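You operate a simulated robot arm through the tools that you are given. There is no shell and no other tool. Be economical: measure what you need, move in short steps, check, and stop when the job is done.

The job below is to be done with a simulated robot arm. You get a single attempt, and the scene is never put back.

## Task
Box the capped jar of pellets, then shut and latch the lid.
Fine: draw the jar carrier OUT and leave it there; stand the jar upright in the store box; leave the other small jars. Set down upright: small jar with the orange foot.

The check looks at the end state, three seconds after you hand in, the way a careful person would. Anything else that was tipped, shoved, dropped, spilled or broken makes it a failure. A push-on lid holds only when it is set on centred and level and pressed home; a screw cap is set on level and turned clockwise until tight.

## Robot
A 7-joint arm with a two-finger parallel gripper, fixed in place. Base frame: the origin is at the foot of the arm, x ahead of it, y to its left, z up; the work surface is at about z = 868. Units: mm, rad, N and s.
With the tool pointing down near the work surface it reaches from about 240 to 680 mm from the base axis. Its first joint turns from -1.152 to 1.152 rad. Payload 2.4 kg.
Tool frame: the origin (TCP) lies between the finger pads and is the grasp point; the fingertips stand 30 mm ahead of it; z points along the fingers, y is the line along which they close. Largest opening 94 mm; finger width 28, thickness 10; the body of the gripper, 50 by 96 mm, starts 55 mm behind the TCP.
Orientation is told as [roll, pitch, yaw] about the base's x, y, z axes, in that order, counted from this pose: with the fingers straight down and closing along the base's y, the tool's x points along the base's -x, its y along +y and its z along -z.

## Interface
- The arm moves only by the tool apply_moves. Its argument "plan" is a list of rows, each an object of numbers (a shift or turn left out is 0, a gripper value left out holds the last): "dx", "dy", "dz": the shift along the tool's x, y, z in units of 30 mm (1.0 is 30 mm); "ax", "ay", "az": the turn, a rotation vector about the tool's x, y, z in units of 6 degrees (1.0 is 6 degrees); "grip": the opening, from 0 (shut) to 1 (fully open). In form: [{"dx": .., "dy": .., "dz": .., "ax": .., "ay": .., "az": .., "grip": ..}, ...]. A call has 1 to 12 rows; each row shifts and turns the commanded pose from where the row before left it, along the tool's axes as they then stand. A call with a number of a shift or a turn outside -1 to 1 is refused whole. Rows are played at 5 a second. More than 50 mm and 0.15 rad between two rows, or a gripper value outside its range, and nothing of the call is played. Where a pose cannot be reached the arm comes as near as it can. A force on the tool above 40 N (or 10 N above the force at the start of the call, whichever is more), or a blocked arm, ends the call early, and 0.2 s more pass. Each finger travels about 153 mm/s and halts on what it meets, pressing with about 23 N; the grip force reading is that of the motor and also rises with nothing between the fingers. The clock runs only during rows and for 0.2 s after the last one: add rows that do not move to give the fingers time. It gives the time, the measured TCP pose, the force on the tool (base axes), the opening and the grip force at its end, in the units of the frame above (readings bear some noise), with the torque about the TCP (base axes, N m) and any sound that the robot's microphone picked up.
- Cameras (640 x 400 px; columns grow to the right, rows downward): "scene" is fixed at [57.5, 496.8, 1427.9]; the picture's right is [-0.52, -0.85, 0.00], its down [-0.57, 0.35, -0.74] and it looks along [0.63, -0.39, -0.67] (base axes); focal length 233 px, centre (320, 200). "wrist" rides on the gripper at [76, 14, -103] in the tool frame; the picture's right is [-0.18, 0.98, 0.00], its down [-0.75, -0.14, -0.64] and it looks along [-0.63, -0.12, 0.77] (tool axes); focal length 243 px, centre (320, 200). There is no depth. A picture from a camera that has moved, and an enlarged one, comes with that camera's place and axes in the base frame and with its lens. The place of the scene camera against the robot may be out by one fixed shift of up to 12 mm in any direction.
- grab_frame(camera): a new picture of that camera. The clock stands still meanwhile.
- enlarge(camera, box): a new picture of the part [left, top, right, bottom] of that camera's present view, enlarged. The clock stands still meanwhile.
- job_done(): hands the job in; it is judged then, once.

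Go step by step. Nothing tells you positions but the pictures and the camera data: compare them with the known pose of the tool, close in by small moves and look again before you grip or let go. The budget is 120 turns and 84 pictures, counting those below and the enlarged ones. Unless the task says otherwise, let go and move clear before handing in, and close with one line.

The tools are called as a command line: name --argument value ..., lists and objects as JSON in quotes. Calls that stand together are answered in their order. apply_moves: Moves the arm, as the interface text tells. Its arguments: {"type":"object","properties":{"plan":{"type":"array","items":{"type":"object","properties":{"dx":{"type":"number"},"dy":{"type":"number"},"dz":{"type":"number"},"ax":{"type":"number"},"ay":{"type":"number"},"az":{"type":"number"},"grip":{"type":"number"}}}}},"required":["plan"]} The other tools are called the same way: grab_frame (camera) takes a picture; enlarge (camera, box) takes an enlarged picture of a part of a camera's view; job_done () hands the job in.

At the start:

```text
clock: 0.0
position: [439.6, 167.4, 1262.5]
tcp_rot: [0.002, 0.0, 0.001]
ft_force: [0.6, 0.0, -0.7]
torque: [-0.03, 0.02, 0.0]
width: 94.2
grip_force: 0.0
```

scene: 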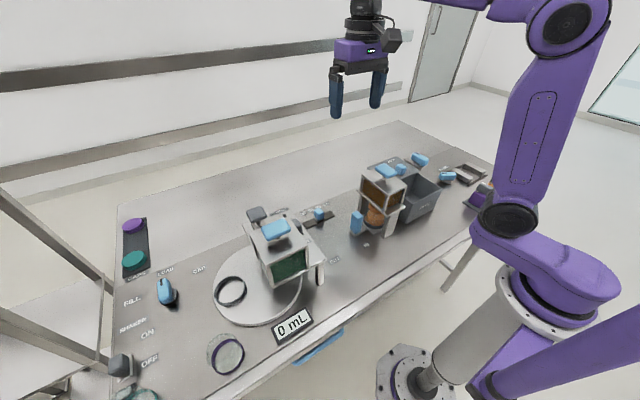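
wrist: 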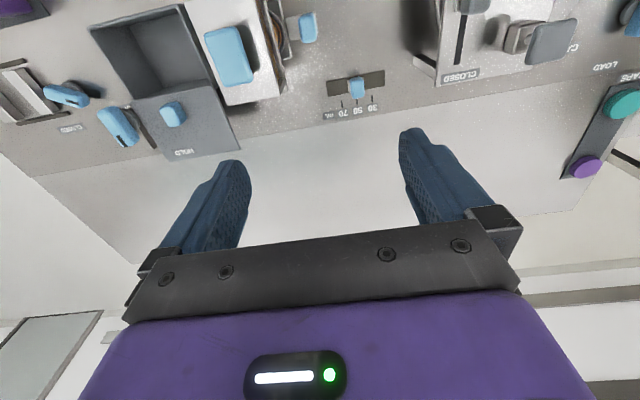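

I see a bench with a turntable, a hopper/dispenser unit, a box, and several handles. I'll look at the details more closely first.

enlarge --camera "scene" --box '[320, 130, 500, 260]'

enlarge --camera "scene" --box '[100, 190, 350, 400]'

enlarge --camera "wrist" --box '[0, 0, 400, 200]'

```text
3.08 times, centred on (410, 195) of scene
camera zoom: at [57.5, 496.8, 1427.9], right [-0.52, -0.85, 0.0], down [-0.57, 0.35, -0.74], along [0.63, -0.39, -0.67], focal length 717 px, centre (43, 215)
```

zoom: 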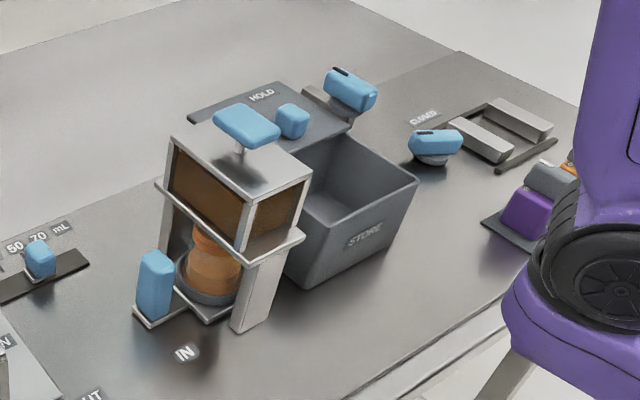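

```text
1.90 times, centred on (225, 295) of scene
camera zoom: at [57.5, 496.8, 1427.9], right [-0.52, -0.85, 0.0], down [-0.57, 0.35, -0.74], along [0.63, -0.39, -0.67], focal length 444 px, centre (501, 19)
```

zoom: 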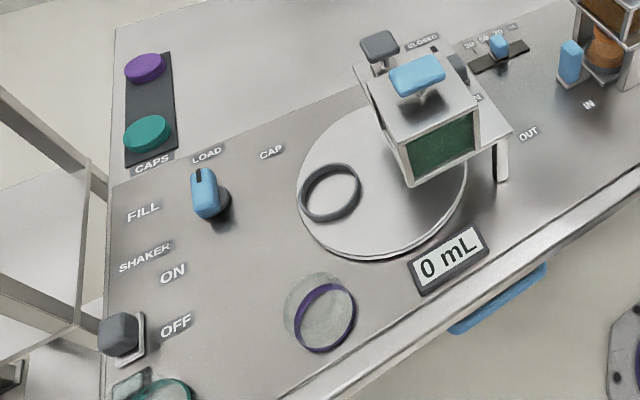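

```text
1.60 times, centred on (200, 100) of wrist
camera zoom: at [363.6, 181.7, 1364.2], right [0.18, 0.98, 0.0], down [0.75, -0.14, 0.64], along [0.63, -0.12, -0.77], focal length 388 px, centre (512, 360)
```

zoom: 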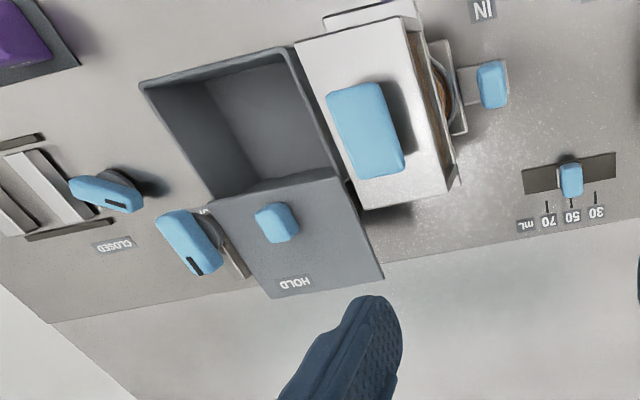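

The carrier (IN position) seems to be near (400,110), the store box near (350,-40), with OUT labelled at about y=267. I'll look closer with the wrist camera from several positions.

apply_moves --plan '[{"dx": 0.5, "dy": 1, "dz": 1}, {"dx": 0.5, "dy": 1, "dz": 1}, {"dx": 0.5, "dy": 0.5, "dz": 1}, {"dx": 0.5}, {}]'

grab_frame --camera "wrist"

enlarge --camera "scene" --box '[340, 165, 420, 245]'

enlarge --camera "scene" --box '[80, 320, 260, 400]'

```text
clock: 1.2
position: [379.7, 243.2, 1172.9]
tcp_rot: [0.0, 0.0, 0.0]
ft_force: [-0.4, -0.3, -0.1]
torque: [0.02, 0.02, 0.01]
width: 93.9
grip_force: 0.0
```

```text
78 pictures are left
camera wrist: at [304.2, 256.6, 1275.7], right [0.18, 0.98, 0.0], down [0.75, -0.14, 0.64], along [0.63, -0.12, -0.77], focal length 243 px, centre (320, 200)
```

wrist: 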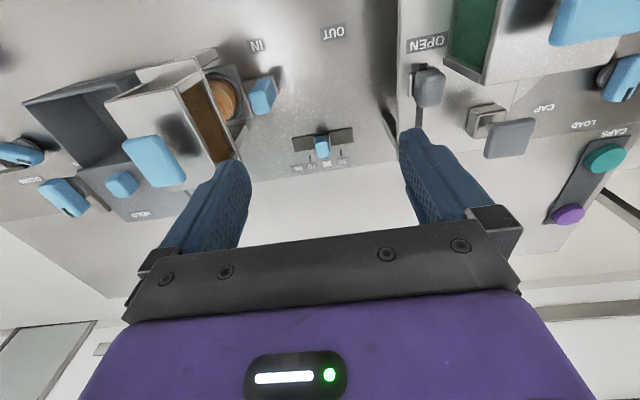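

```text
5.00 times, centred on (380, 205) of scene
camera zoom: at [57.5, 496.8, 1427.9], right [-0.52, -0.85, 0.0], down [-0.57, 0.35, -0.74], along [0.63, -0.39, -0.67], focal length 1166 px, centre (20, 175)
```

zoom: 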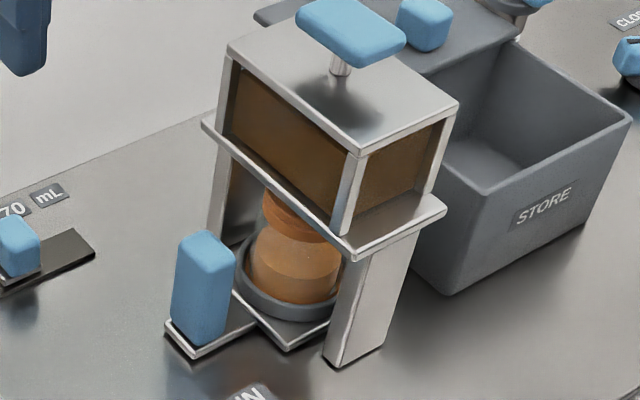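

```text
3.56 times, centred on (170, 360) of scene
camera zoom: at [57.5, 496.8, 1427.9], right [-0.52, -0.85, 0.0], down [-0.57, 0.35, -0.74], along [0.63, -0.39, -0.67], focal length 829 px, centre (853, -369)
```

zoom: 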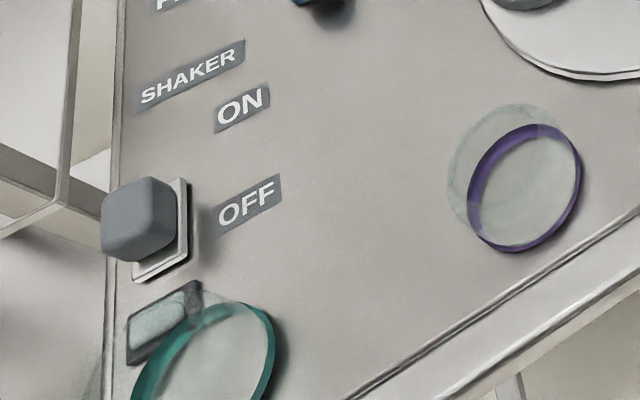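

The jar in the carrier looks like glass with an orange cap. There's also something with orange near (300,-400), so I'll swing over to look there.

apply_moves --plan '[{"dy": -1, "dx": 0.5}, {"dy": -1, "dx": 0.5}, {"dy": -1}, {"dy": -1}, {"dy": -1}, {"dy": -1}, {"dy": -1}, {"dy": -1}, {"dy": -1}, {"dy": -1}, {"dy": -1}, {"dy": -1}]'

grab_frame --camera "wrist"

```text
clock: 3.8
position: [347.9, -119.5, 1169.8]
tcp_rot: [0.001, 0.0, 0.0]
ft_force: [0.2, -0.5, 0.1]
torque: [0.01, 0.01, 0.01]
width: 94.0
grip_force: 0.1
```

```text
75 pictures are left
camera wrist: at [271.7, -105.1, 1272.2], right [0.18, 0.98, 0.0], down [0.75, -0.14, 0.64], along [0.63, -0.12, -0.77], focal length 243 px, centre (320, 200)
```

wrist: 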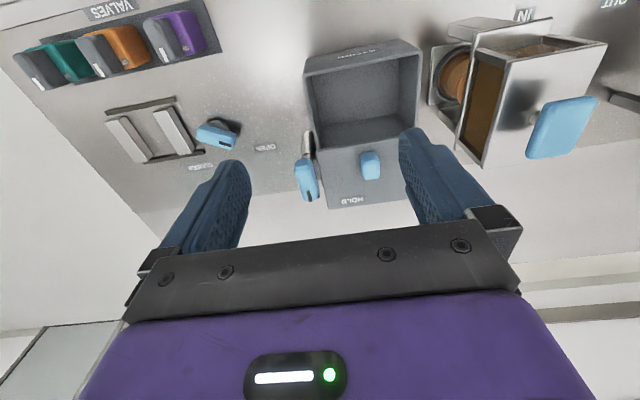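

That orange is just a valve button; the jar in the carrier is the orange one. I'll zoom in on the box, lid and latch.

enlarge --camera "wrist" --box '[180, 20, 430, 215]'

enlarge --camera "scene" --box '[365, 145, 465, 225]'

```text
2.05 times, centred on (305, 118) of wrist
camera zoom: at [271.7, -105.1, 1272.2], right [0.18, 0.98, 0.0], down [0.75, -0.14, 0.64], along [0.63, -0.12, -0.77], focal length 498 px, centre (351, 369)
```

zoom: 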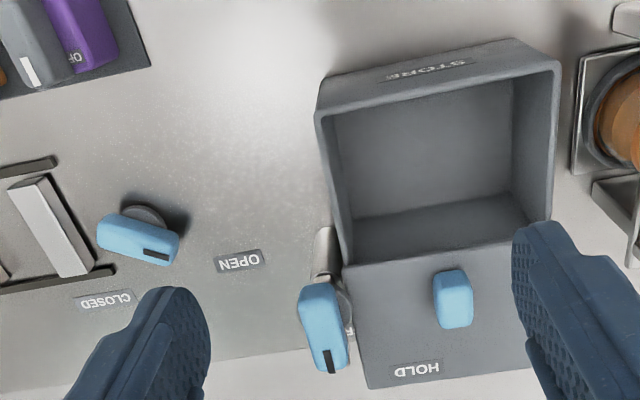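

```text
5.00 times, centred on (415, 185) of scene
camera zoom: at [57.5, 496.8, 1427.9], right [-0.52, -0.85, 0.0], down [-0.57, 0.35, -0.74], along [0.63, -0.39, -0.67], focal length 1166 px, centre (-155, 275)
```

zoom: 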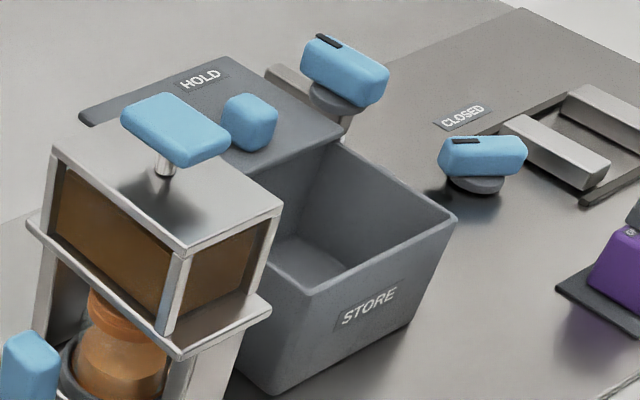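

I need to see the lid and latch from closer by; I'll move the camera above the lid.

apply_moves --plan '[{"dx": -1}, {"dx": -1}, {"dx": -1}, {"dx": -1}, {"dx": -1, "dz": 0.5}, {"dz": 0.5}, {}]'

enlarge --camera "wrist" --box '[180, 0, 460, 175]'

```text
clock: 5.4
position: [499.9, -116.6, 1140.7]
tcp_rot: [0.0, 0.001, -0.001]
ft_force: [-0.6, -0.6, 0.1]
torque: [-0.02, 0.01, 0.0]
width: 94.0
grip_force: 0.1
```

```text
2.29 times, centred on (320, 88) of wrist
camera zoom: at [424.4, -101.8, 1244.1], right [0.18, 0.98, 0.0], down [0.75, -0.14, 0.64], along [0.63, -0.12, -0.77], focal length 555 px, centre (320, 457)
```

zoom: 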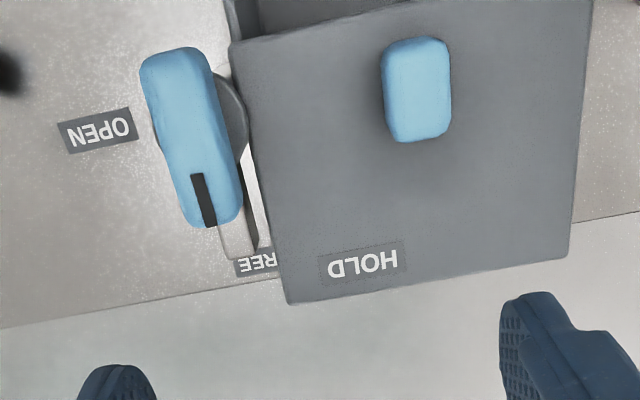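

The lid is a sliding slab, with a rotary latch now pointing at FREE. Next I'll inspect the carrier and its handle from the +y side.

apply_moves --plan '[{"dz": -0.7, "dx": 0.5}, {"dy": 1, "dx": 0.5}, {"dy": 1, "dx": 0.5}, {"dy": 1, "dx": 0.5}, {"dy": 1, "dx": 0.5}, {"dy": 1, "dx": 0.5}, {"dy": 1, "dx": 0.5}, {"dy": 1}, {"dy": 1}, {"dy": 1}, {"dy": 1}, {"dy": 0.5}]'

apply_moves --plan '[{"dz": 1}, {"dz": 1}, {"dz": 0.5}, {}]'

grab_frame --camera "wrist"

```text
clock: 8.0
position: [395.5, 198.8, 1162.3]
tcp_rot: [0.001, 0.0, -0.001]
ft_force: [0.0, 0.2, 0.5]
torque: [-0.05, -0.01, 0.03]
width: 94.0
grip_force: 0.1
```

```text
clock: 9.0
position: [394.9, 197.3, 1088.4]
tcp_rot: [0.0, 0.001, 0.0]
ft_force: [0.0, -0.2, -0.4]
torque: [0.01, 0.0, 0.0]
width: 94.0
grip_force: 0.1
```

```text
71 pictures are left
camera wrist: at [318.8, 211.2, 1191.3], right [0.18, 0.98, 0.0], down [0.75, -0.14, 0.64], along [0.63, -0.12, -0.77], focal length 243 px, centre (320, 200)
```

wrist: 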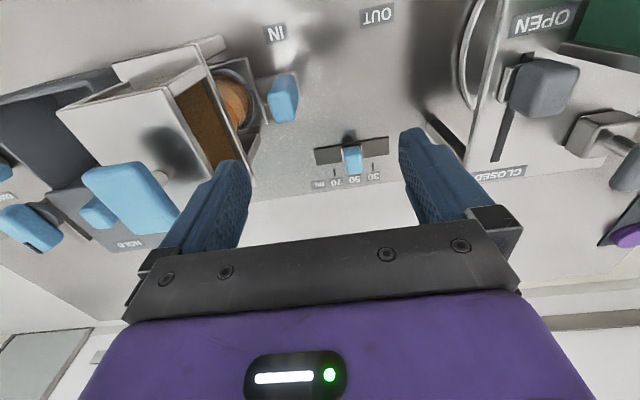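

Enlarging around the handle and carrier for measurement.

enlarge --camera "wrist" --box '[160, 0, 420, 162]'

```text
2.46 times, centred on (290, 81) of wrist
camera zoom: at [318.8, 211.2, 1191.3], right [0.18, 0.98, 0.0], down [0.75, -0.14, 0.64], along [0.63, -0.12, -0.77], focal length 597 px, centre (394, 493)
```

zoom: 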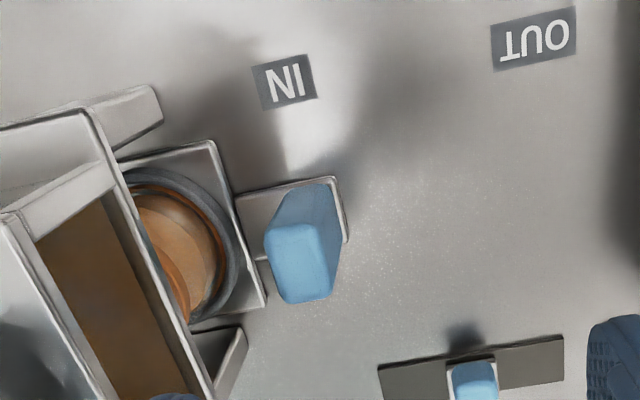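

Handle measures about x 386–412, y 146–167, top z≈935; carrier travel to OUT is ≈109 mm in +y. I'll yaw the tool 90° (camera to the +y side) so the fingers close along x, with a slight lift.

apply_moves --plan '[{"az": 1}, {"az": 1}, {"az": 1}, {"az": 1}, {"az": 1}, {"az": 1}, {"az": 1}, {"az": 1}]'

apply_moves --plan '[{"az": 1}, {"az": 1}, {"az": 1}, {"az": 1}, {"az": 1}, {"az": 1}, {"az": 1}, {}]'

grab_frame --camera "wrist"

grab_frame --camera "scene"

```text
clock: 10.8
position: [395.4, 196.9, 1089.0]
tcp_rot: [0.0, -0.001, -0.841]
ft_force: [0.2, -0.3, 0.2]
torque: [0.01, -0.01, 0.0]
width: 94.1
grip_force: 0.1
```

```text
clock: 12.6
position: [394.7, 197.6, 1086.6]
tcp_rot: [0.0, 0.0, -1.571]
ft_force: [-0.7, 0.0, -0.7]
torque: [0.03, 0.01, 0.0]
width: 94.1
grip_force: 0.1
```

```text
69 pictures are left
camera wrist: at [409.7, 273.9, 1189.8], right [0.98, -0.19, 0.0], down [-0.14, -0.75, 0.64], along [-0.12, -0.63, -0.77], focal length 243 px, centre (320, 200)
```

wrist: 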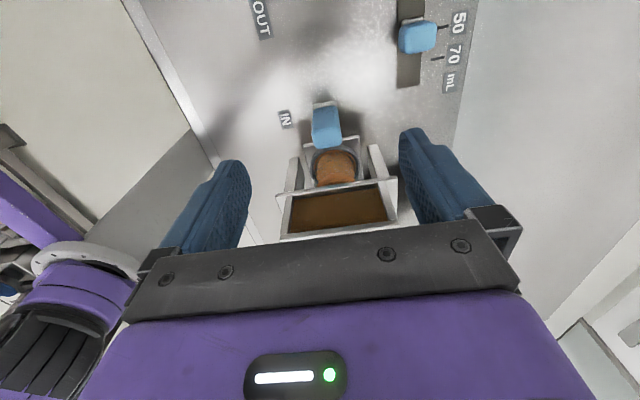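

```text
68 pictures are left
```

scene: 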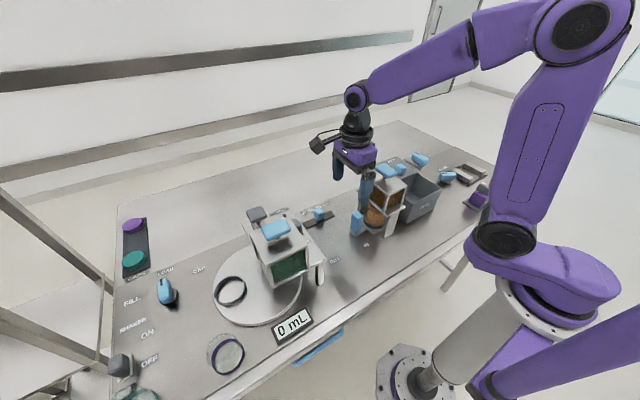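

View agrees: handle is just below and ahead. I'll come down above the handle and tilt 12° so the gripper body leans away from the hopper.

apply_moves --plan '[{"dz": 1}, {"dz": 1}, {"dz": 1}, {"ay": -1}, {"ay": -1}, {}]'

enlarge --camera "wrist" --box '[200, 0, 440, 200]'

```text
clock: 14.0
position: [394.5, 199.0, 997.3]
tcp_rot: [0.0, -0.211, -1.57]
ft_force: [-0.8, 1.5, 1.1]
torque: [-0.04, -0.02, 0.03]
width: 93.9
grip_force: 0.1
```

```text
2.00 times, centred on (320, 100) of wrist
camera zoom: at [409.1, 293.7, 1081.6], right [0.98, -0.18, 0.04], down [-0.14, -0.6, 0.79], along [-0.12, -0.78, -0.62], focal length 485 px, centre (320, 400)
```

zoom: 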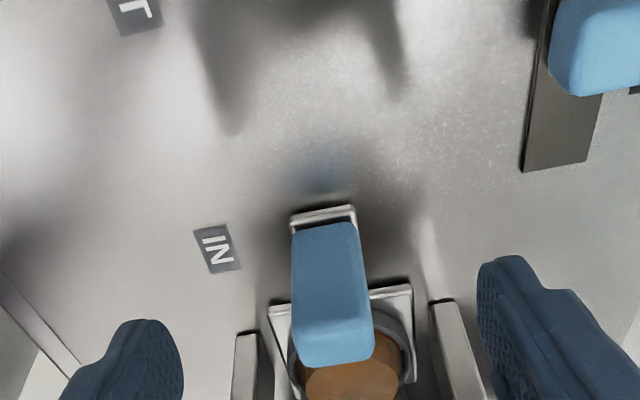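

Handle spans x≈382–411 with its centre ≈397. I'll narrow the fingers to about 60 mm and descend around the handle.

apply_moves --plan '[{"dx": -0.78, "dy": 0.1, "grip": 0.66}, {"dz": 1}, {"dz": 1}, {}]'

enlarge --camera "wrist" --box '[200, 40, 440, 240]'

enlarge --camera "scene" --box '[300, 130, 440, 250]'

```text
clock: 15.0
position: [397.0, 165.5, 941.8]
tcp_rot: [0.0, -0.21, -1.57]
ft_force: [-0.4, -0.5, -0.3]
torque: [-0.02, 0.03, 0.02]
width: 61.7
grip_force: 0.0
```

```text
2.00 times, centred on (320, 140) of wrist
camera zoom: at [411.9, 260.3, 1027.1], right [0.98, -0.18, 0.04], down [-0.14, -0.6, 0.78], along [-0.12, -0.78, -0.62], focal length 485 px, centre (320, 320)
```

zoom: 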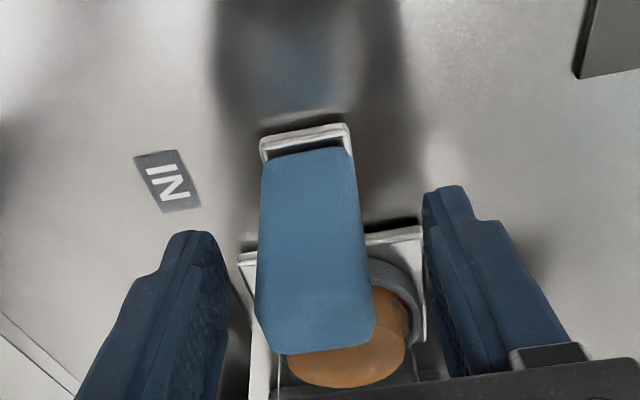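

```text
3.33 times, centred on (370, 190) of scene
camera zoom: at [57.5, 496.8, 1427.9], right [-0.52, -0.85, 0.0], down [-0.57, 0.35, -0.74], along [0.63, -0.39, -0.67], focal length 777 px, centre (153, 233)
```

zoom: 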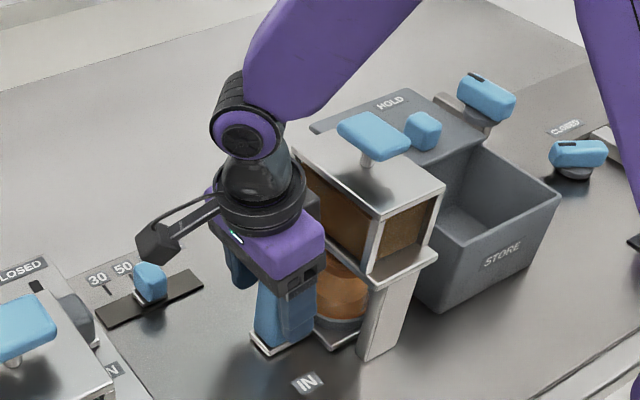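

Fingers straddle the handle; a small shift to x≈394.5, lower about 24 mm, and close.

apply_moves --plan '[{"dy": -0.08, "dz": 0.4}, {"dz": 0.4}, {"grip": 0.4}, {"grip": 0.2}, {"grip": 0.1}, {}, {}]'

```text
clock: 16.6
position: [394.6, 159.7, 918.7]
tcp_rot: [0.003, -0.208, -1.57]
ft_force: [8.0, -0.1, -5.5]
torque: [0.46, 0.18, 0.0]
width: 36.0
grip_force: 45.1
```

Gripped (36 mm). Now pull along +y in base axes, watching the force.

apply_moves --plan '[{"dx": 0.326, "dz": -0.07, "dy": 0.03}, {"dx": 0.326, "dz": -0.07}, {"dx": 0.326, "dz": -0.07}, {"dx": 0.326, "dz": -0.07}, {}]'

enlarge --camera "scene" --box '[280, 130, 440, 270]'

```text
clock: 17.8
position: [395.6, 197.0, 918.5]
tcp_rot: [-0.002, -0.211, -1.571]
ft_force: [1.9, 0.6, -16.6]
torque: [-1.04, -0.16, -0.16]
width: 36.3
grip_force: 45.0
```

```text
2.86 times, centred on (360, 200) of scene
camera zoom: at [57.8, 496.9, 1427.8], right [-0.52, -0.85, 0.0], down [-0.57, 0.35, -0.74], along [0.63, -0.39, -0.67], focal length 666 px, centre (206, 200)
```

zoom: 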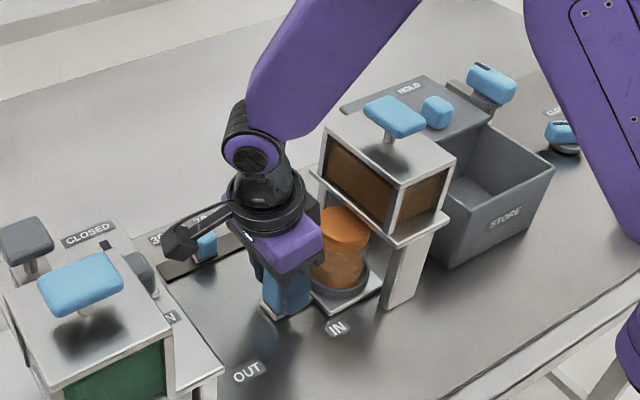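

The carrier slides well. Continue with a slight downward correction, checking clearance to the green dispenser.

apply_moves --plan '[{"dx": 0.33, "dz": -0.04}, {"dx": 0.326, "dz": -0.06}, {"dx": 0.326, "dz": -0.07}, {"dx": 0.326, "dz": -0.07}, {}]'

enlarge --camera "scene" --box '[240, 150, 420, 290]'

grab_frame --camera "wrist"

```text
clock: 18.5
position: [393.7, 214.5, 918.8]
tcp_rot: [-0.007, -0.214, -1.579]
ft_force: [-8.6, -11.5, 12.7]
torque: [2.52, -0.77, 0.37]
width: 36.4
grip_force: 45.1
stopped in row 3: the force on the tool passed its limit at 50 N (the readings are from after the stop); the commanded pose is now the measured one
```

```text
2.86 times, centred on (330, 220) of scene
camera zoom: at [57.1, 496.3, 1428.1], right [-0.52, -0.85, 0.0], down [-0.57, 0.35, -0.74], along [0.63, -0.39, -0.67], focal length 666 px, centre (291, 143)
```

zoom: 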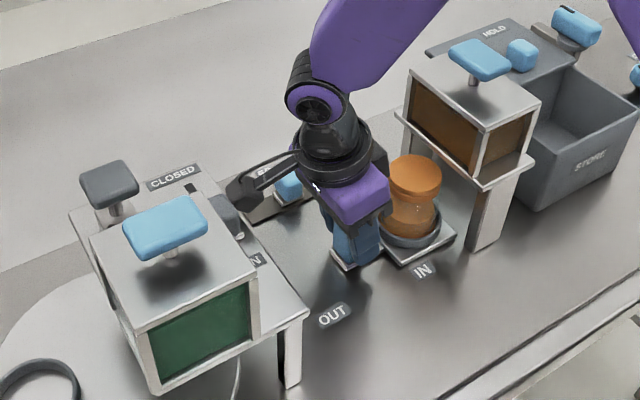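

```text
62 pictures are left
camera wrist: at [410.9, 311.5, 1003.3], right [0.98, -0.19, 0.03], down [-0.14, -0.6, 0.79], along [-0.13, -0.78, -0.61], focal length 243 px, centre (320, 200)
```

wrist: 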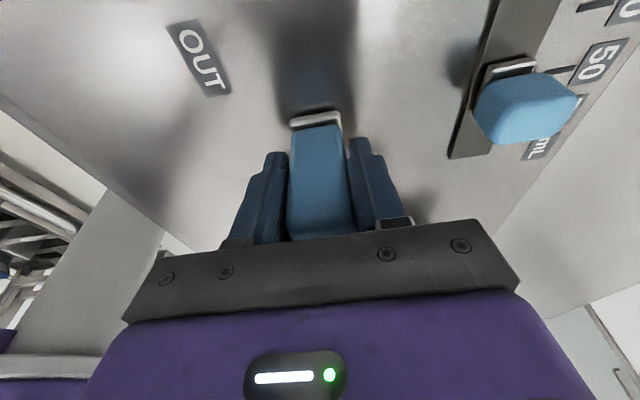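

The pull stopped on force partway, possibly from vertical strain against the guide. I'll re-seat the grip (open, close) and try a gentle pull.

apply_moves --plan '[{"grip": 0.5}, {"grip": 0.5}, {"grip": 0.3}, {"grip": 0.2}, {}, {}]'

apply_moves --plan '[{"dx": 0.163, "dz": -0.035}, {"dx": 0.163, "dz": -0.035}, {}]'

```text
clock: 19.9
position: [396.5, 215.8, 918.8]
tcp_rot: [-0.007, -0.216, -1.578]
ft_force: [-7.2, -20.9, 1.2]
torque: [1.06, -0.89, 0.07]
width: 36.5
grip_force: 45.0
```

```text
clock: 20.3
position: [395.9, 215.1, 918.0]
tcp_rot: [-0.011, -0.216, -1.582]
ft_force: [-7.7, -12.8, 8.5]
torque: [2.84, -1.01, 0.52]
width: 36.3
grip_force: 44.9
stopped in row 1: the force on the tool passed its limit at 45 N (the readings are from after the stop); the commanded pose is now the measured one
```

Torque shows the camera housing is pressing on something, likely the grey lever of the green dispenser. I'll release, back off in −y, and rise, then use the unrotated pose (camera at −x) instead.

apply_moves --plan '[{"grip": 0.6}, {"grip": 0.6}, {"dx": -0.326, "dz": 0.07}, {"dx": -0.326, "dz": 0.07}, {"dx": -0.21, "dz": -0.978}, {"dx": -0.21, "dz": -0.978}, {"dx": -0.21, "dz": -0.978}, {"dx": -0.21, "dz": -0.978}, {}]'

enlarge --camera "scene" --box '[200, 160, 420, 320]'

```text
clock: 22.3
position: [396.6, 195.8, 1040.9]
tcp_rot: [-0.01, -0.217, -1.582]
ft_force: [0.3, -0.5, 0.5]
torque: [0.0, -0.02, -0.02]
width: 56.3
grip_force: 0.2
```

```text
2.50 times, centred on (310, 240) of scene
camera zoom: at [57.5, 496.8, 1427.9], right [-0.52, -0.85, 0.0], down [-0.57, 0.35, -0.74], along [0.63, -0.39, -0.67], focal length 583 px, centre (345, 100)
```

zoom: 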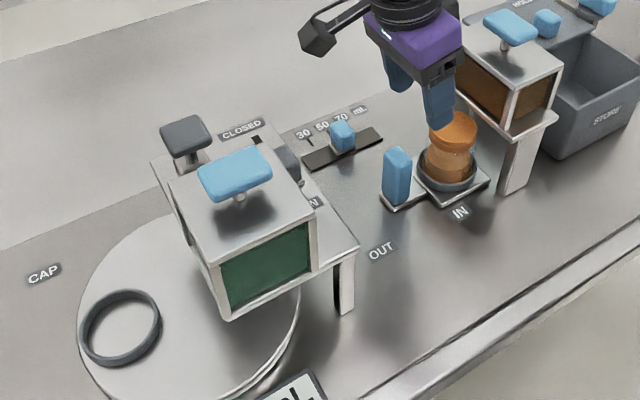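

Everything still stands. I'll undo the tilt and yaw.

apply_moves --plan '[{"ay": 1}, {"ay": 1}, {"ay": 0.07, "ax": 0.1}, {"az": -1}, {"az": -1}, {"az": -1}, {"az": -1}, {"az": -1}, {"az": -1}, {"az": -1}, {"az": -1}, {"az": -1}]'

apply_moves --plan '[{"az": -1}, {"az": -1}, {"az": -1}, {"az": -1}, {"az": -1}, {"az": -1}, {"az": -0.1}, {}]'

grab_frame --camera "wrist"

```text
clock: 24.9
position: [395.3, 197.7, 1038.2]
tcp_rot: [-0.011, 0.017, -0.638]
ft_force: [0.5, 0.1, 0.2]
torque: [0.0, 0.01, 0.0]
width: 56.5
grip_force: 0.1
```

```text
clock: 26.7
position: [396.7, 196.4, 1038.8]
tcp_rot: [0.001, 0.021, -0.002]
ft_force: [0.2, 0.5, 0.2]
torque: [-0.04, 0.01, 0.0]
width: 56.5
grip_force: 0.0
```

```text
60 pictures are left
camera wrist: at [322.6, 211.6, 1142.5], right [0.19, 0.98, 0.0], down [0.77, -0.14, 0.63], along [0.61, -0.12, -0.78], focal length 243 px, centre (320, 200)
```

wrist: 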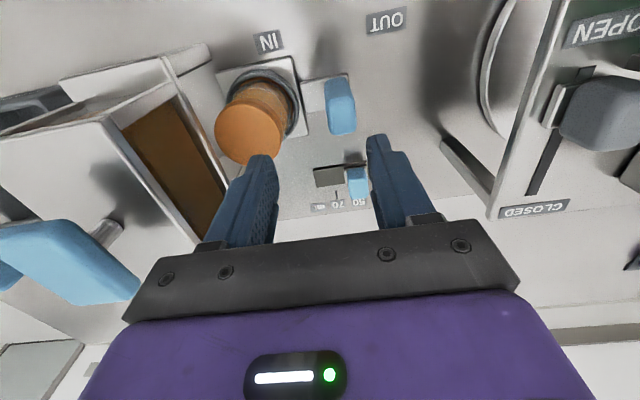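

Handle is now at about y=214 and the jar's cap top at z≈937. I'll come down over the handle with fingers on its ±y sides.

apply_moves --plan '[{"ay": -0.2, "dy": 0.587}, {"dz": 1}, {"dz": 1}, {"dz": 0.3}, {}]'

grab_frame --camera "wrist"

enlarge --camera "scene" --box '[280, 160, 420, 270]'

```text
clock: 27.9
position: [397.2, 216.0, 967.2]
tcp_rot: [0.001, 0.0, -0.001]
ft_force: [0.1, -0.9, -0.1]
torque: [0.0, -0.01, 0.01]
width: 56.2
grip_force: 0.2
```

```text
59 pictures are left
camera wrist: at [321.5, 229.6, 1070.0], right [0.19, 0.98, 0.0], down [0.75, -0.14, 0.64], along [0.63, -0.12, -0.77], focal length 243 px, centre (320, 200)
```

wrist: 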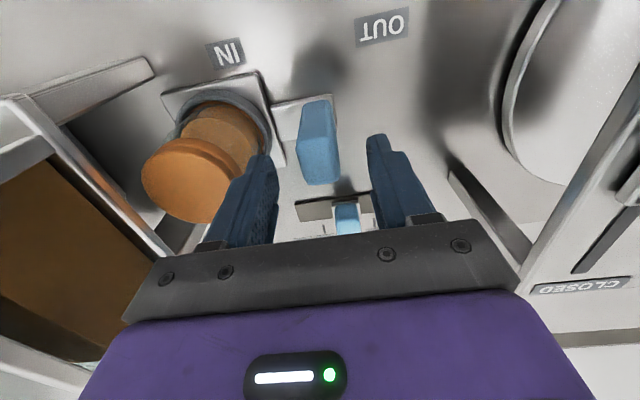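

```text
3.64 times, centred on (350, 215) of scene
camera zoom: at [57.5, 496.8, 1427.9], right [-0.52, -0.85, 0.0], down [-0.57, 0.35, -0.74], along [0.63, -0.39, -0.67], focal length 848 px, centre (211, 146)
```

zoom: 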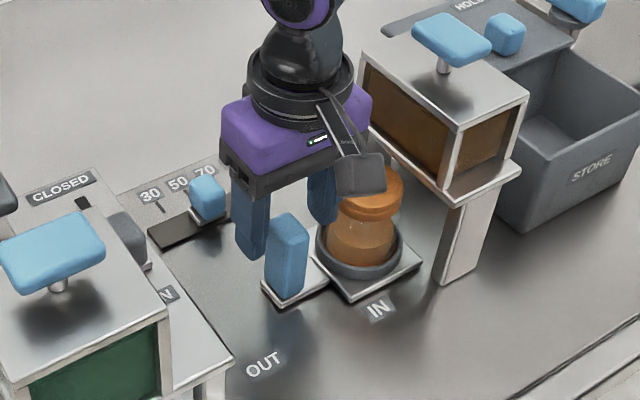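

The handle is about y=213 here. Shift 3 mm and go down, then close.

apply_moves --plan '[{"dy": -0.1, "dx": -0.05, "grip": 0.57}, {"dz": 0.6}, {"dz": 0.6}, {"dz": 0.4}, {"grip": 0.4}, {"grip": 0.25}, {"grip": 0.15}, {}, {}]'

```text
clock: 29.1
position: [398.2, 212.8, 920.6]
tcp_rot: [0.001, -0.001, -0.001]
ft_force: [-1.9, -0.4, 2.2]
torque: [-0.15, -0.04, 0.05]
width: 28.3
grip_force: 3.9
stopped in row 6: the force on the tool passed its limit at 42 N (the readings are from after the stop); the commanded pose is now the measured one
```

Closed on the handle at 28 mm. Firm the grip and pull +y slowly.

apply_moves --plan '[{"grip": 0.2}, {}, {"dy": 0.25}, {"dy": 0.25}, {"dy": 0.25}, {"dy": 0.25}, {}]'

```text
clock: 30.7
position: [397.8, 244.9, 920.8]
tcp_rot: [0.005, -0.005, 0.0]
ft_force: [2.4, -0.1, 25.9]
torque: [-0.53, 0.77, 0.05]
width: 28.4
grip_force: 44.8
```

apply_moves --plan '[{"dy": 0.25, "dz": -0.02}, {"dy": 0.25, "dz": -0.02}, {}]'

enlarge --camera "scene" --box '[240, 160, 420, 290]'

```text
clock: 31.5
position: [398.4, 257.3, 922.3]
tcp_rot: [0.001, -0.002, 0.0]
ft_force: [1.1, -0.5, -1.9]
torque: [-0.08, -1.43, 0.07]
width: 28.3
grip_force: 45.1
```

```text
3.08 times, centred on (330, 225) of scene
camera zoom: at [57.5, 496.8, 1427.9], right [-0.52, -0.85, 0.0], down [-0.57, 0.35, -0.74], along [0.63, -0.39, -0.67], focal length 717 px, centre (289, 123)
```

zoom: 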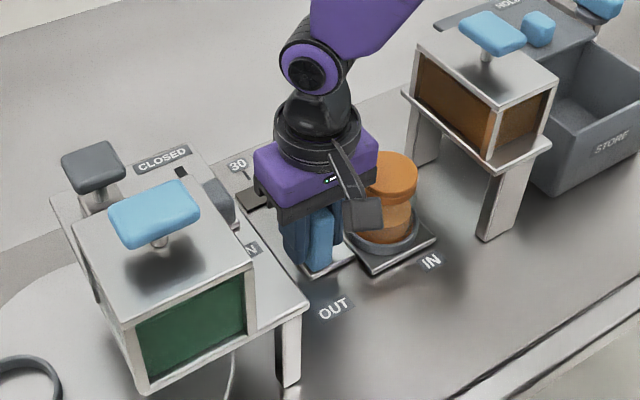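

Nearly at OUT (257 of ≈266). Continue in small steps to the end stop.

apply_moves --plan '[{"dy": 0.15}, {"dy": 0.15}, {"dy": 0.1}, {}]'

apply_moves --plan '[{"dy": 0.07}, {"dy": 0.07}, {}]'

```text
clock: 32.5
position: [397.9, 267.8, 921.9]
tcp_rot: [-0.001, 0.002, -0.003]
ft_force: [-4.7, -6.3, -16.9]
torque: [0.39, -1.02, 0.18]
width: 28.1
grip_force: 45.3
```

```text
clock: 33.3
position: [397.1, 267.3, 923.0]
tcp_rot: [-0.007, 0.006, -0.006]
ft_force: [-0.7, -5.4, 2.3]
torque: [1.12, 0.2, 0.31]
width: 28.4
grip_force: 44.8
stopped in row 3: the force on the tool passed its limit at 41 N (the readings are from after the stop); the commanded pose is now the measured one
```

End stop reached at y≈268, matching OUT. Release and rise, then look.

apply_moves --plan '[{"grip": 0.5}, {}, {"dz": -0.5}, {"dz": -1}, {"dz": -1}, {"dz": -1}, {"dz": -1, "dx": 0.5, "dy": -0.5}, {"dx": 0.5, "dy": -0.5}, {"dx": 0.2, "grip": 1}, {}]'

enlarge --camera "wrist" --box '[140, 0, 480, 200]'

enlarge --camera "scene" --box '[260, 170, 400, 270]'

```text
clock: 35.5
position: [363.0, 239.2, 1057.6]
tcp_rot: [-0.007, 0.005, -0.004]
ft_force: [0.6, 0.4, 0.2]
torque: [-0.02, 0.02, 0.01]
width: 94.0
grip_force: 0.0
```

```text
1.88 times, centred on (310, 100) of wrist
camera zoom: at [288.1, 254.0, 1159.2], right [0.19, 0.98, -0.01], down [0.76, -0.14, 0.64], along [0.63, -0.13, -0.77], focal length 457 px, centre (339, 388)
```

zoom: 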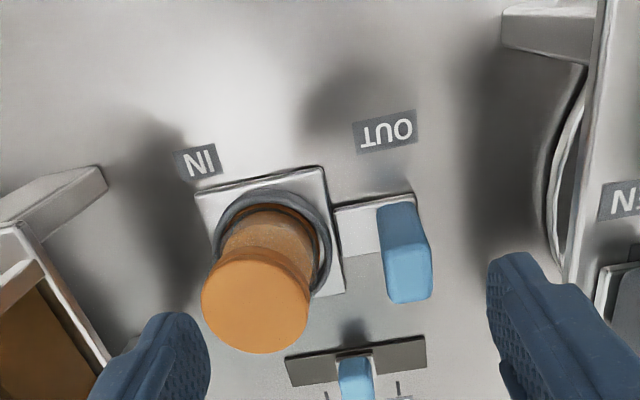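

```text
4.00 times, centred on (330, 220) of scene
camera zoom: at [57.5, 496.8, 1427.9], right [-0.52, -0.85, 0.0], down [-0.57, 0.35, -0.74], along [0.63, -0.39, -0.67], focal length 933 px, centre (280, 120)
```

zoom: 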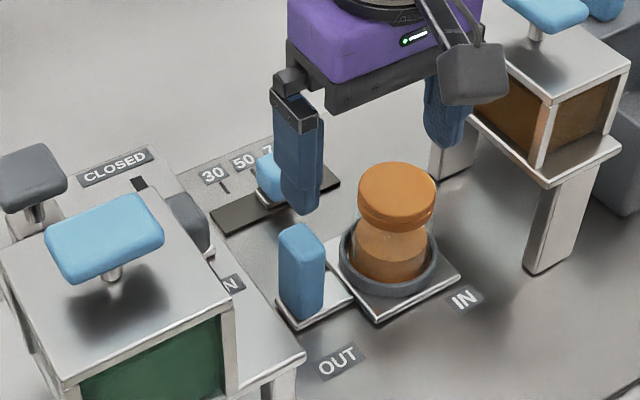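

Jar centre ≈(393,188), cap top z≈950, diameter ≈55. Moving above the jar with the fingers at 80 mm opening.

apply_moves --plan '[{"dx": -0.5, "dy": -0.85, "ax": -0.067, "ay": -0.05, "az": -0.04, "grip": 0.88}, {"dx": -0.5, "dy": -0.85}, {"dz": 1}, {"dz": 0.7}, {}]'

grab_frame --camera "wrist"

enlarge --camera "scene" --box '[280, 150, 400, 250]'

```text
clock: 36.7
position: [393.0, 188.1, 1005.3]
tcp_rot: [0.0, -0.001, -0.001]
ft_force: [-0.3, 0.4, -0.3]
torque: [-0.03, 0.02, 0.02]
width: 82.9
grip_force: 0.1
```

```text
54 pictures are left
camera wrist: at [317.9, 202.1, 1107.8], right [0.19, 0.98, 0.0], down [0.75, -0.14, 0.64], along [0.63, -0.12, -0.77], focal length 243 px, centre (320, 200)
```

wrist: 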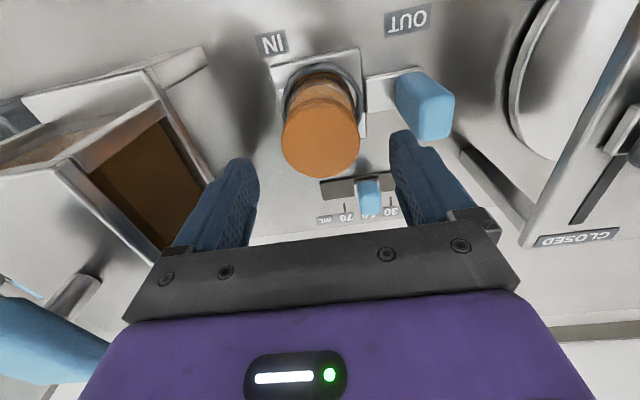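

```text
4.00 times, centred on (340, 200) of scene
camera zoom: at [57.5, 496.8, 1427.9], right [-0.52, -0.85, 0.0], down [-0.57, 0.35, -0.74], along [0.63, -0.39, -0.67], focal length 933 px, centre (240, 200)
```

zoom: 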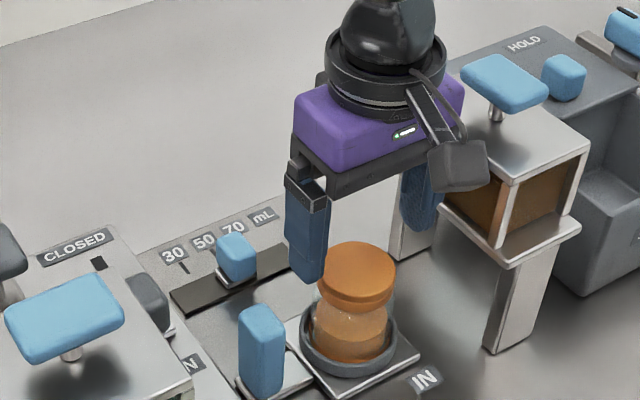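

Aligned. Descend to z≈926 and close on the jar.

apply_moves --plan '[{"dz": 0.9}, {"dz": 0.9}, {"dz": 0.85}, {}, {"grip": 0.65}, {"grip": 0.5}, {"grip": 0.4}, {}, {}]'

grab_frame --camera "wrist"

```text
clock: 38.7
position: [393.1, 188.5, 924.5]
tcp_rot: [0.0, 0.0, -0.001]
ft_force: [-0.3, 0.0, -2.1]
torque: [-0.02, -0.03, 0.02]
width: 60.3
grip_force: 23.2
```

```text
52 pictures are left
camera wrist: at [317.7, 203.1, 1027.4], right [0.19, 0.98, 0.0], down [0.75, -0.14, 0.64], along [0.63, -0.12, -0.77], focal length 243 px, centre (320, 200)
```

wrist: 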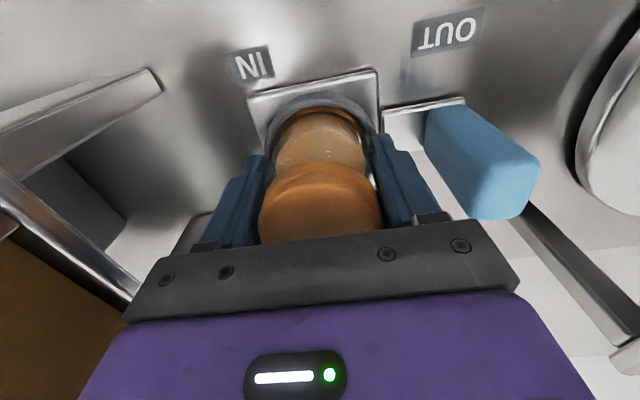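

Gripped at 60 mm. Lift slowly and check it stays in hand.

apply_moves --plan '[{"dz": -0.3}, {"dz": -0.6}, {"dz": -1}, {"dz": -1}, {}]'

enlarge --camera "scene" --box '[260, 110, 420, 250]'

```text
clock: 39.9
position: [392.7, 190.7, 1011.4]
tcp_rot: [-0.001, 0.002, 0.0]
ft_force: [0.2, 0.4, -1.5]
torque: [-0.04, 0.0, -0.03]
width: 59.9
grip_force: 22.7
```

```text
2.86 times, centred on (340, 180) of scene
camera zoom: at [57.5, 496.8, 1427.9], right [-0.52, -0.85, 0.0], down [-0.57, 0.35, -0.74], along [0.63, -0.39, -0.67], focal length 666 px, centre (263, 257)
```

zoom: 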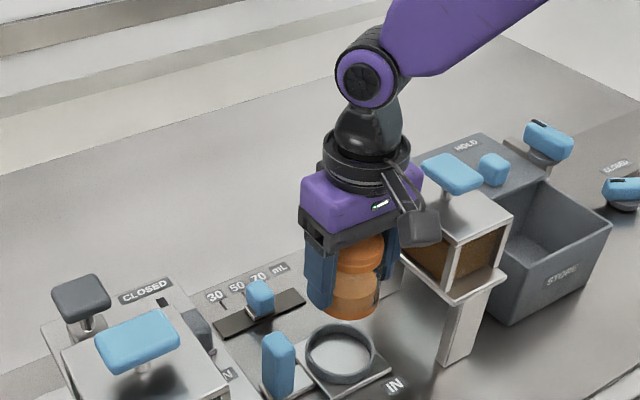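

The jar is held and the carrier stays at OUT. Rise to z≈1170 and cross over toward the box.

apply_moves --plan '[{"dz": -1}, {"dz": -1}, {"dz": -1}, {"dz": -1}, {"dz": -1}, {"dz": -0.4}, {"dx": 0.5}, {"dx": 0.5}, {}]'

apply_moves --plan '[{"dx": 0.5, "dy": -0.8}, {"dy": -0.8}, {"dy": -0.8}, {"dy": -0.8}, {"dy": -0.8}, {"dy": -0.8}, {"dy": -0.8}, {"dy": -0.6}, {}]'

grab_frame --camera "wrist"

```text
clock: 41.9
position: [361.1, 187.9, 1174.3]
tcp_rot: [0.0, 0.0, 0.0]
ft_force: [0.1, -0.6, -1.8]
torque: [-0.03, -0.04, 0.02]
width: 60.4
grip_force: 23.1
```

```text
clock: 43.9
position: [346.2, -0.2, 1176.7]
tcp_rot: [-0.001, 0.001, -0.002]
ft_force: [-0.3, 0.2, -2.0]
torque: [-0.02, -0.03, 0.0]
width: 60.4
grip_force: 22.8
```

```text
50 pictures are left
camera wrist: at [269.8, 13.1, 1279.0], right [0.19, 0.98, 0.0], down [0.75, -0.14, 0.64], along [0.63, -0.12, -0.77], focal length 243 px, centre (320, 200)
```

wrist: 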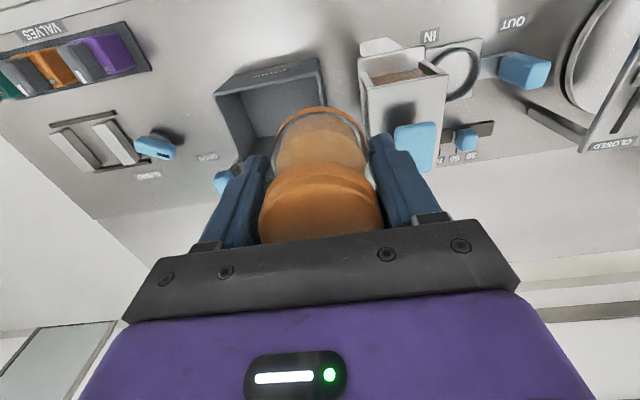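

Estimated box rim: x 337–427, y −138…−7, z≈965. Move above its centre (382,−72) and check.

apply_moves --plan '[{"dy": -0.8, "dx": -0.4}, {"dy": -0.8, "dx": -0.4}, {"dy": -0.8, "dx": -0.4}, {}]'

enlarge --camera "wrist" --box '[180, 0, 460, 175]'

enlarge --camera "scene" --box '[340, 80, 480, 220]'

```text
clock: 44.9
position: [383.9, -71.0, 1175.1]
tcp_rot: [0.0, 0.001, -0.001]
ft_force: [-0.9, -0.4, -3.0]
torque: [0.04, -0.01, -0.01]
width: 60.3
grip_force: 23.5
```

```text
2.29 times, centred on (320, 88) of wrist
camera zoom: at [307.9, -56.9, 1278.3], right [0.19, 0.98, 0.0], down [0.75, -0.14, 0.64], along [0.63, -0.12, -0.77], focal length 555 px, centre (320, 457)
```

zoom: 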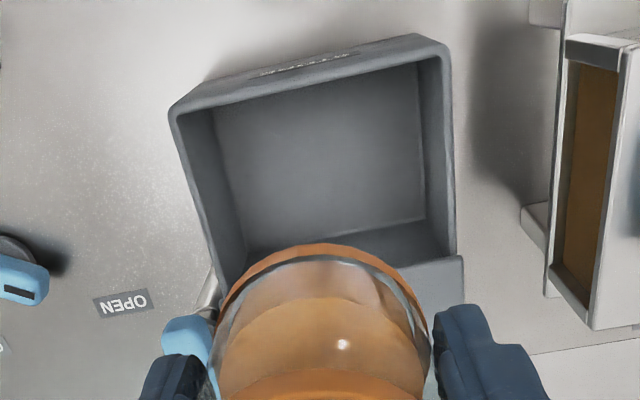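

```text
2.86 times, centred on (410, 150) of scene
camera zoom: at [57.6, 496.8, 1427.9], right [-0.52, -0.85, 0.0], down [-0.57, 0.35, -0.74], along [0.63, -0.39, -0.67], focal length 666 px, centre (63, 343)
```

zoom: 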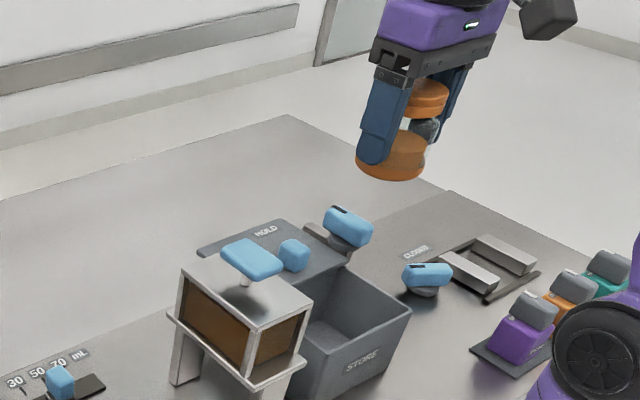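

Box outer: x 337–436, y −136…−4, rim z≈959; the jar fits upright below the rim. I'll lower at (382,−70).

apply_moves --plan '[{"dx": 0.06, "dz": 1}, {"dz": 1}, {"dz": 1}, {"dz": 1}, {"dz": 0.8}, {}]'

grab_frame --camera "wrist"

enlarge --camera "scene" --box '[340, 80, 480, 220]'

```text
clock: 46.3
position: [384.3, -66.9, 1030.6]
tcp_rot: [0.0, -0.001, -0.002]
ft_force: [-0.4, -0.5, -1.4]
torque: [-0.03, 0.01, 0.04]
width: 60.3
grip_force: 22.4
```

```text
47 pictures are left
camera wrist: at [307.9, -52.7, 1132.9], right [0.19, 0.98, 0.0], down [0.75, -0.14, 0.64], along [0.63, -0.12, -0.77], focal length 243 px, centre (320, 200)
```

wrist: 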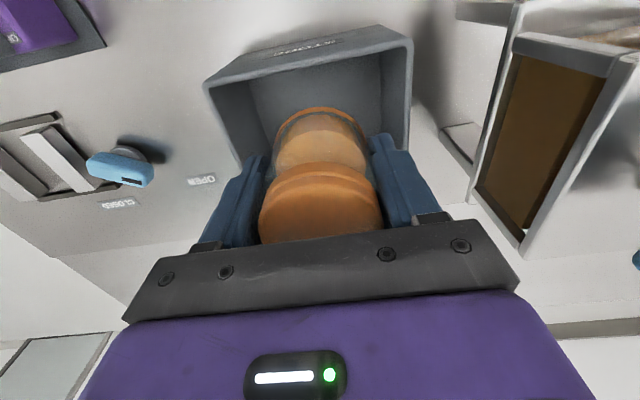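

```text
2.86 times, centred on (410, 150) of scene
camera zoom: at [57.5, 496.8, 1427.9], right [-0.52, -0.85, 0.0], down [-0.57, 0.35, -0.74], along [0.63, -0.39, -0.67], focal length 666 px, centre (63, 343)
```

zoom: 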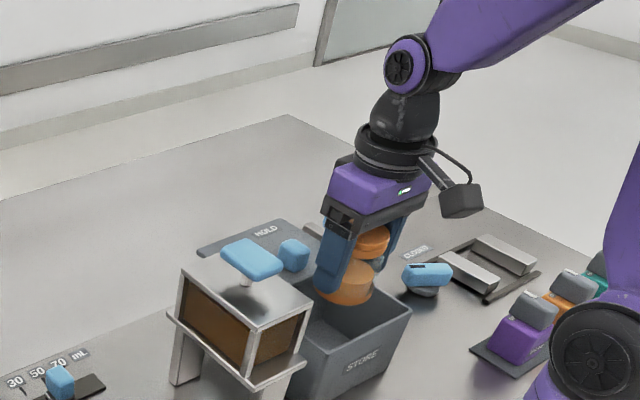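

Alignment confirmed. Lower the rest, slowly near the floor.

apply_moves --plan '[{"dz": 0.8, "dy": -0.1}, {"dz": 0.8}, {"dz": 0.8}, {"dz": 0.5}, {}]'

apply_moves --plan '[{"dz": 0.1}, {"dz": 0.1}, {}]'

```text
clock: 47.5
position: [383.5, -71.0, 943.2]
tcp_rot: [-0.002, 0.002, -0.002]
ft_force: [0.2, -0.8, -1.2]
torque: [-0.04, 0.01, -0.03]
width: 60.3
grip_force: 23.3
```

```text
clock: 48.3
position: [381.1, -72.9, 938.2]
tcp_rot: [-0.001, 0.0, -0.001]
ft_force: [1.0, -0.4, -1.1]
torque: [-0.05, -0.01, -0.03]
width: 60.3
grip_force: 23.0
```

apply_moves --plan '[{"dz": 0.1}, {"dz": 0.1}, {}]'

apply_moves --plan '[{"dz": 0.07}, {"dz": 0.07}, {}]'

```text
clock: 49.1
position: [381.1, -72.5, 932.2]
tcp_rot: [0.001, 0.0, -0.002]
ft_force: [0.5, -0.8, -2.1]
torque: [0.0, -0.01, 0.01]
width: 60.2
grip_force: 23.1
```

```text
clock: 49.9
position: [381.0, -71.2, 928.3]
tcp_rot: [0.001, 0.0, -0.002]
ft_force: [-0.3, -0.2, -1.4]
torque: [0.02, -0.01, 0.0]
width: 60.1
grip_force: 23.0
```

Still hanging free (no contact); continue lowering in small steps until the force shows the floor.

apply_moves --plan '[{"dz": 0.05}, {"dz": 0.05}, {}]'

apply_moves --plan '[{"dz": 0.05}, {"dz": 0.05}, {}]'

```text
clock: 50.7
position: [380.3, -71.3, 924.4]
tcp_rot: [-0.002, -0.001, -0.001]
ft_force: [0.2, -0.4, -2.1]
torque: [0.01, 0.0, -0.02]
width: 60.4
grip_force: 23.0
```

```text
clock: 51.5
position: [381.5, -71.6, 922.7]
tcp_rot: [-0.001, -0.002, 0.0]
ft_force: [-0.2, -0.7, -1.7]
torque: [-0.03, 0.02, 0.0]
width: 60.3
grip_force: 23.0
```

apply_moves --plan '[{"dz": 0.05}, {"dz": 0.05}, {}]'

apply_moves --plan '[{"dz": 0.05}, {"dz": 0.05}, {}]'

enlarge --camera "wrist" --box '[180, 0, 460, 220]'

```text
clock: 52.3
position: [380.8, -71.0, 920.0]
tcp_rot: [0.001, -0.002, -0.002]
ft_force: [1.0, 1.7, 12.6]
torque: [0.03, -0.01, 0.0]
width: 60.1
grip_force: 22.6
```

```text
clock: 53.1
position: [381.2, -73.2, 917.4]
tcp_rot: [0.001, -0.001, -0.001]
ft_force: [4.3, 2.6, 12.8]
torque: [-0.01, -0.16, 0.06]
width: 60.0
grip_force: 22.8
```

```text
1.82 times, centred on (320, 110) of wrist
camera zoom: at [305.1, -58.4, 1019.0], right [0.19, 0.98, 0.0], down [0.75, -0.14, 0.64], along [0.63, -0.12, -0.77], focal length 441 px, centre (320, 364)
```

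zoom: 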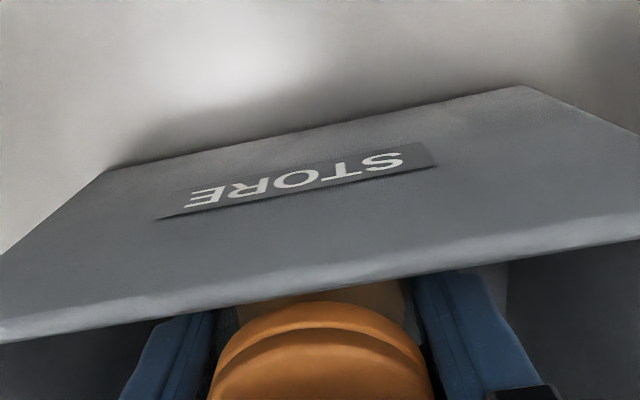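

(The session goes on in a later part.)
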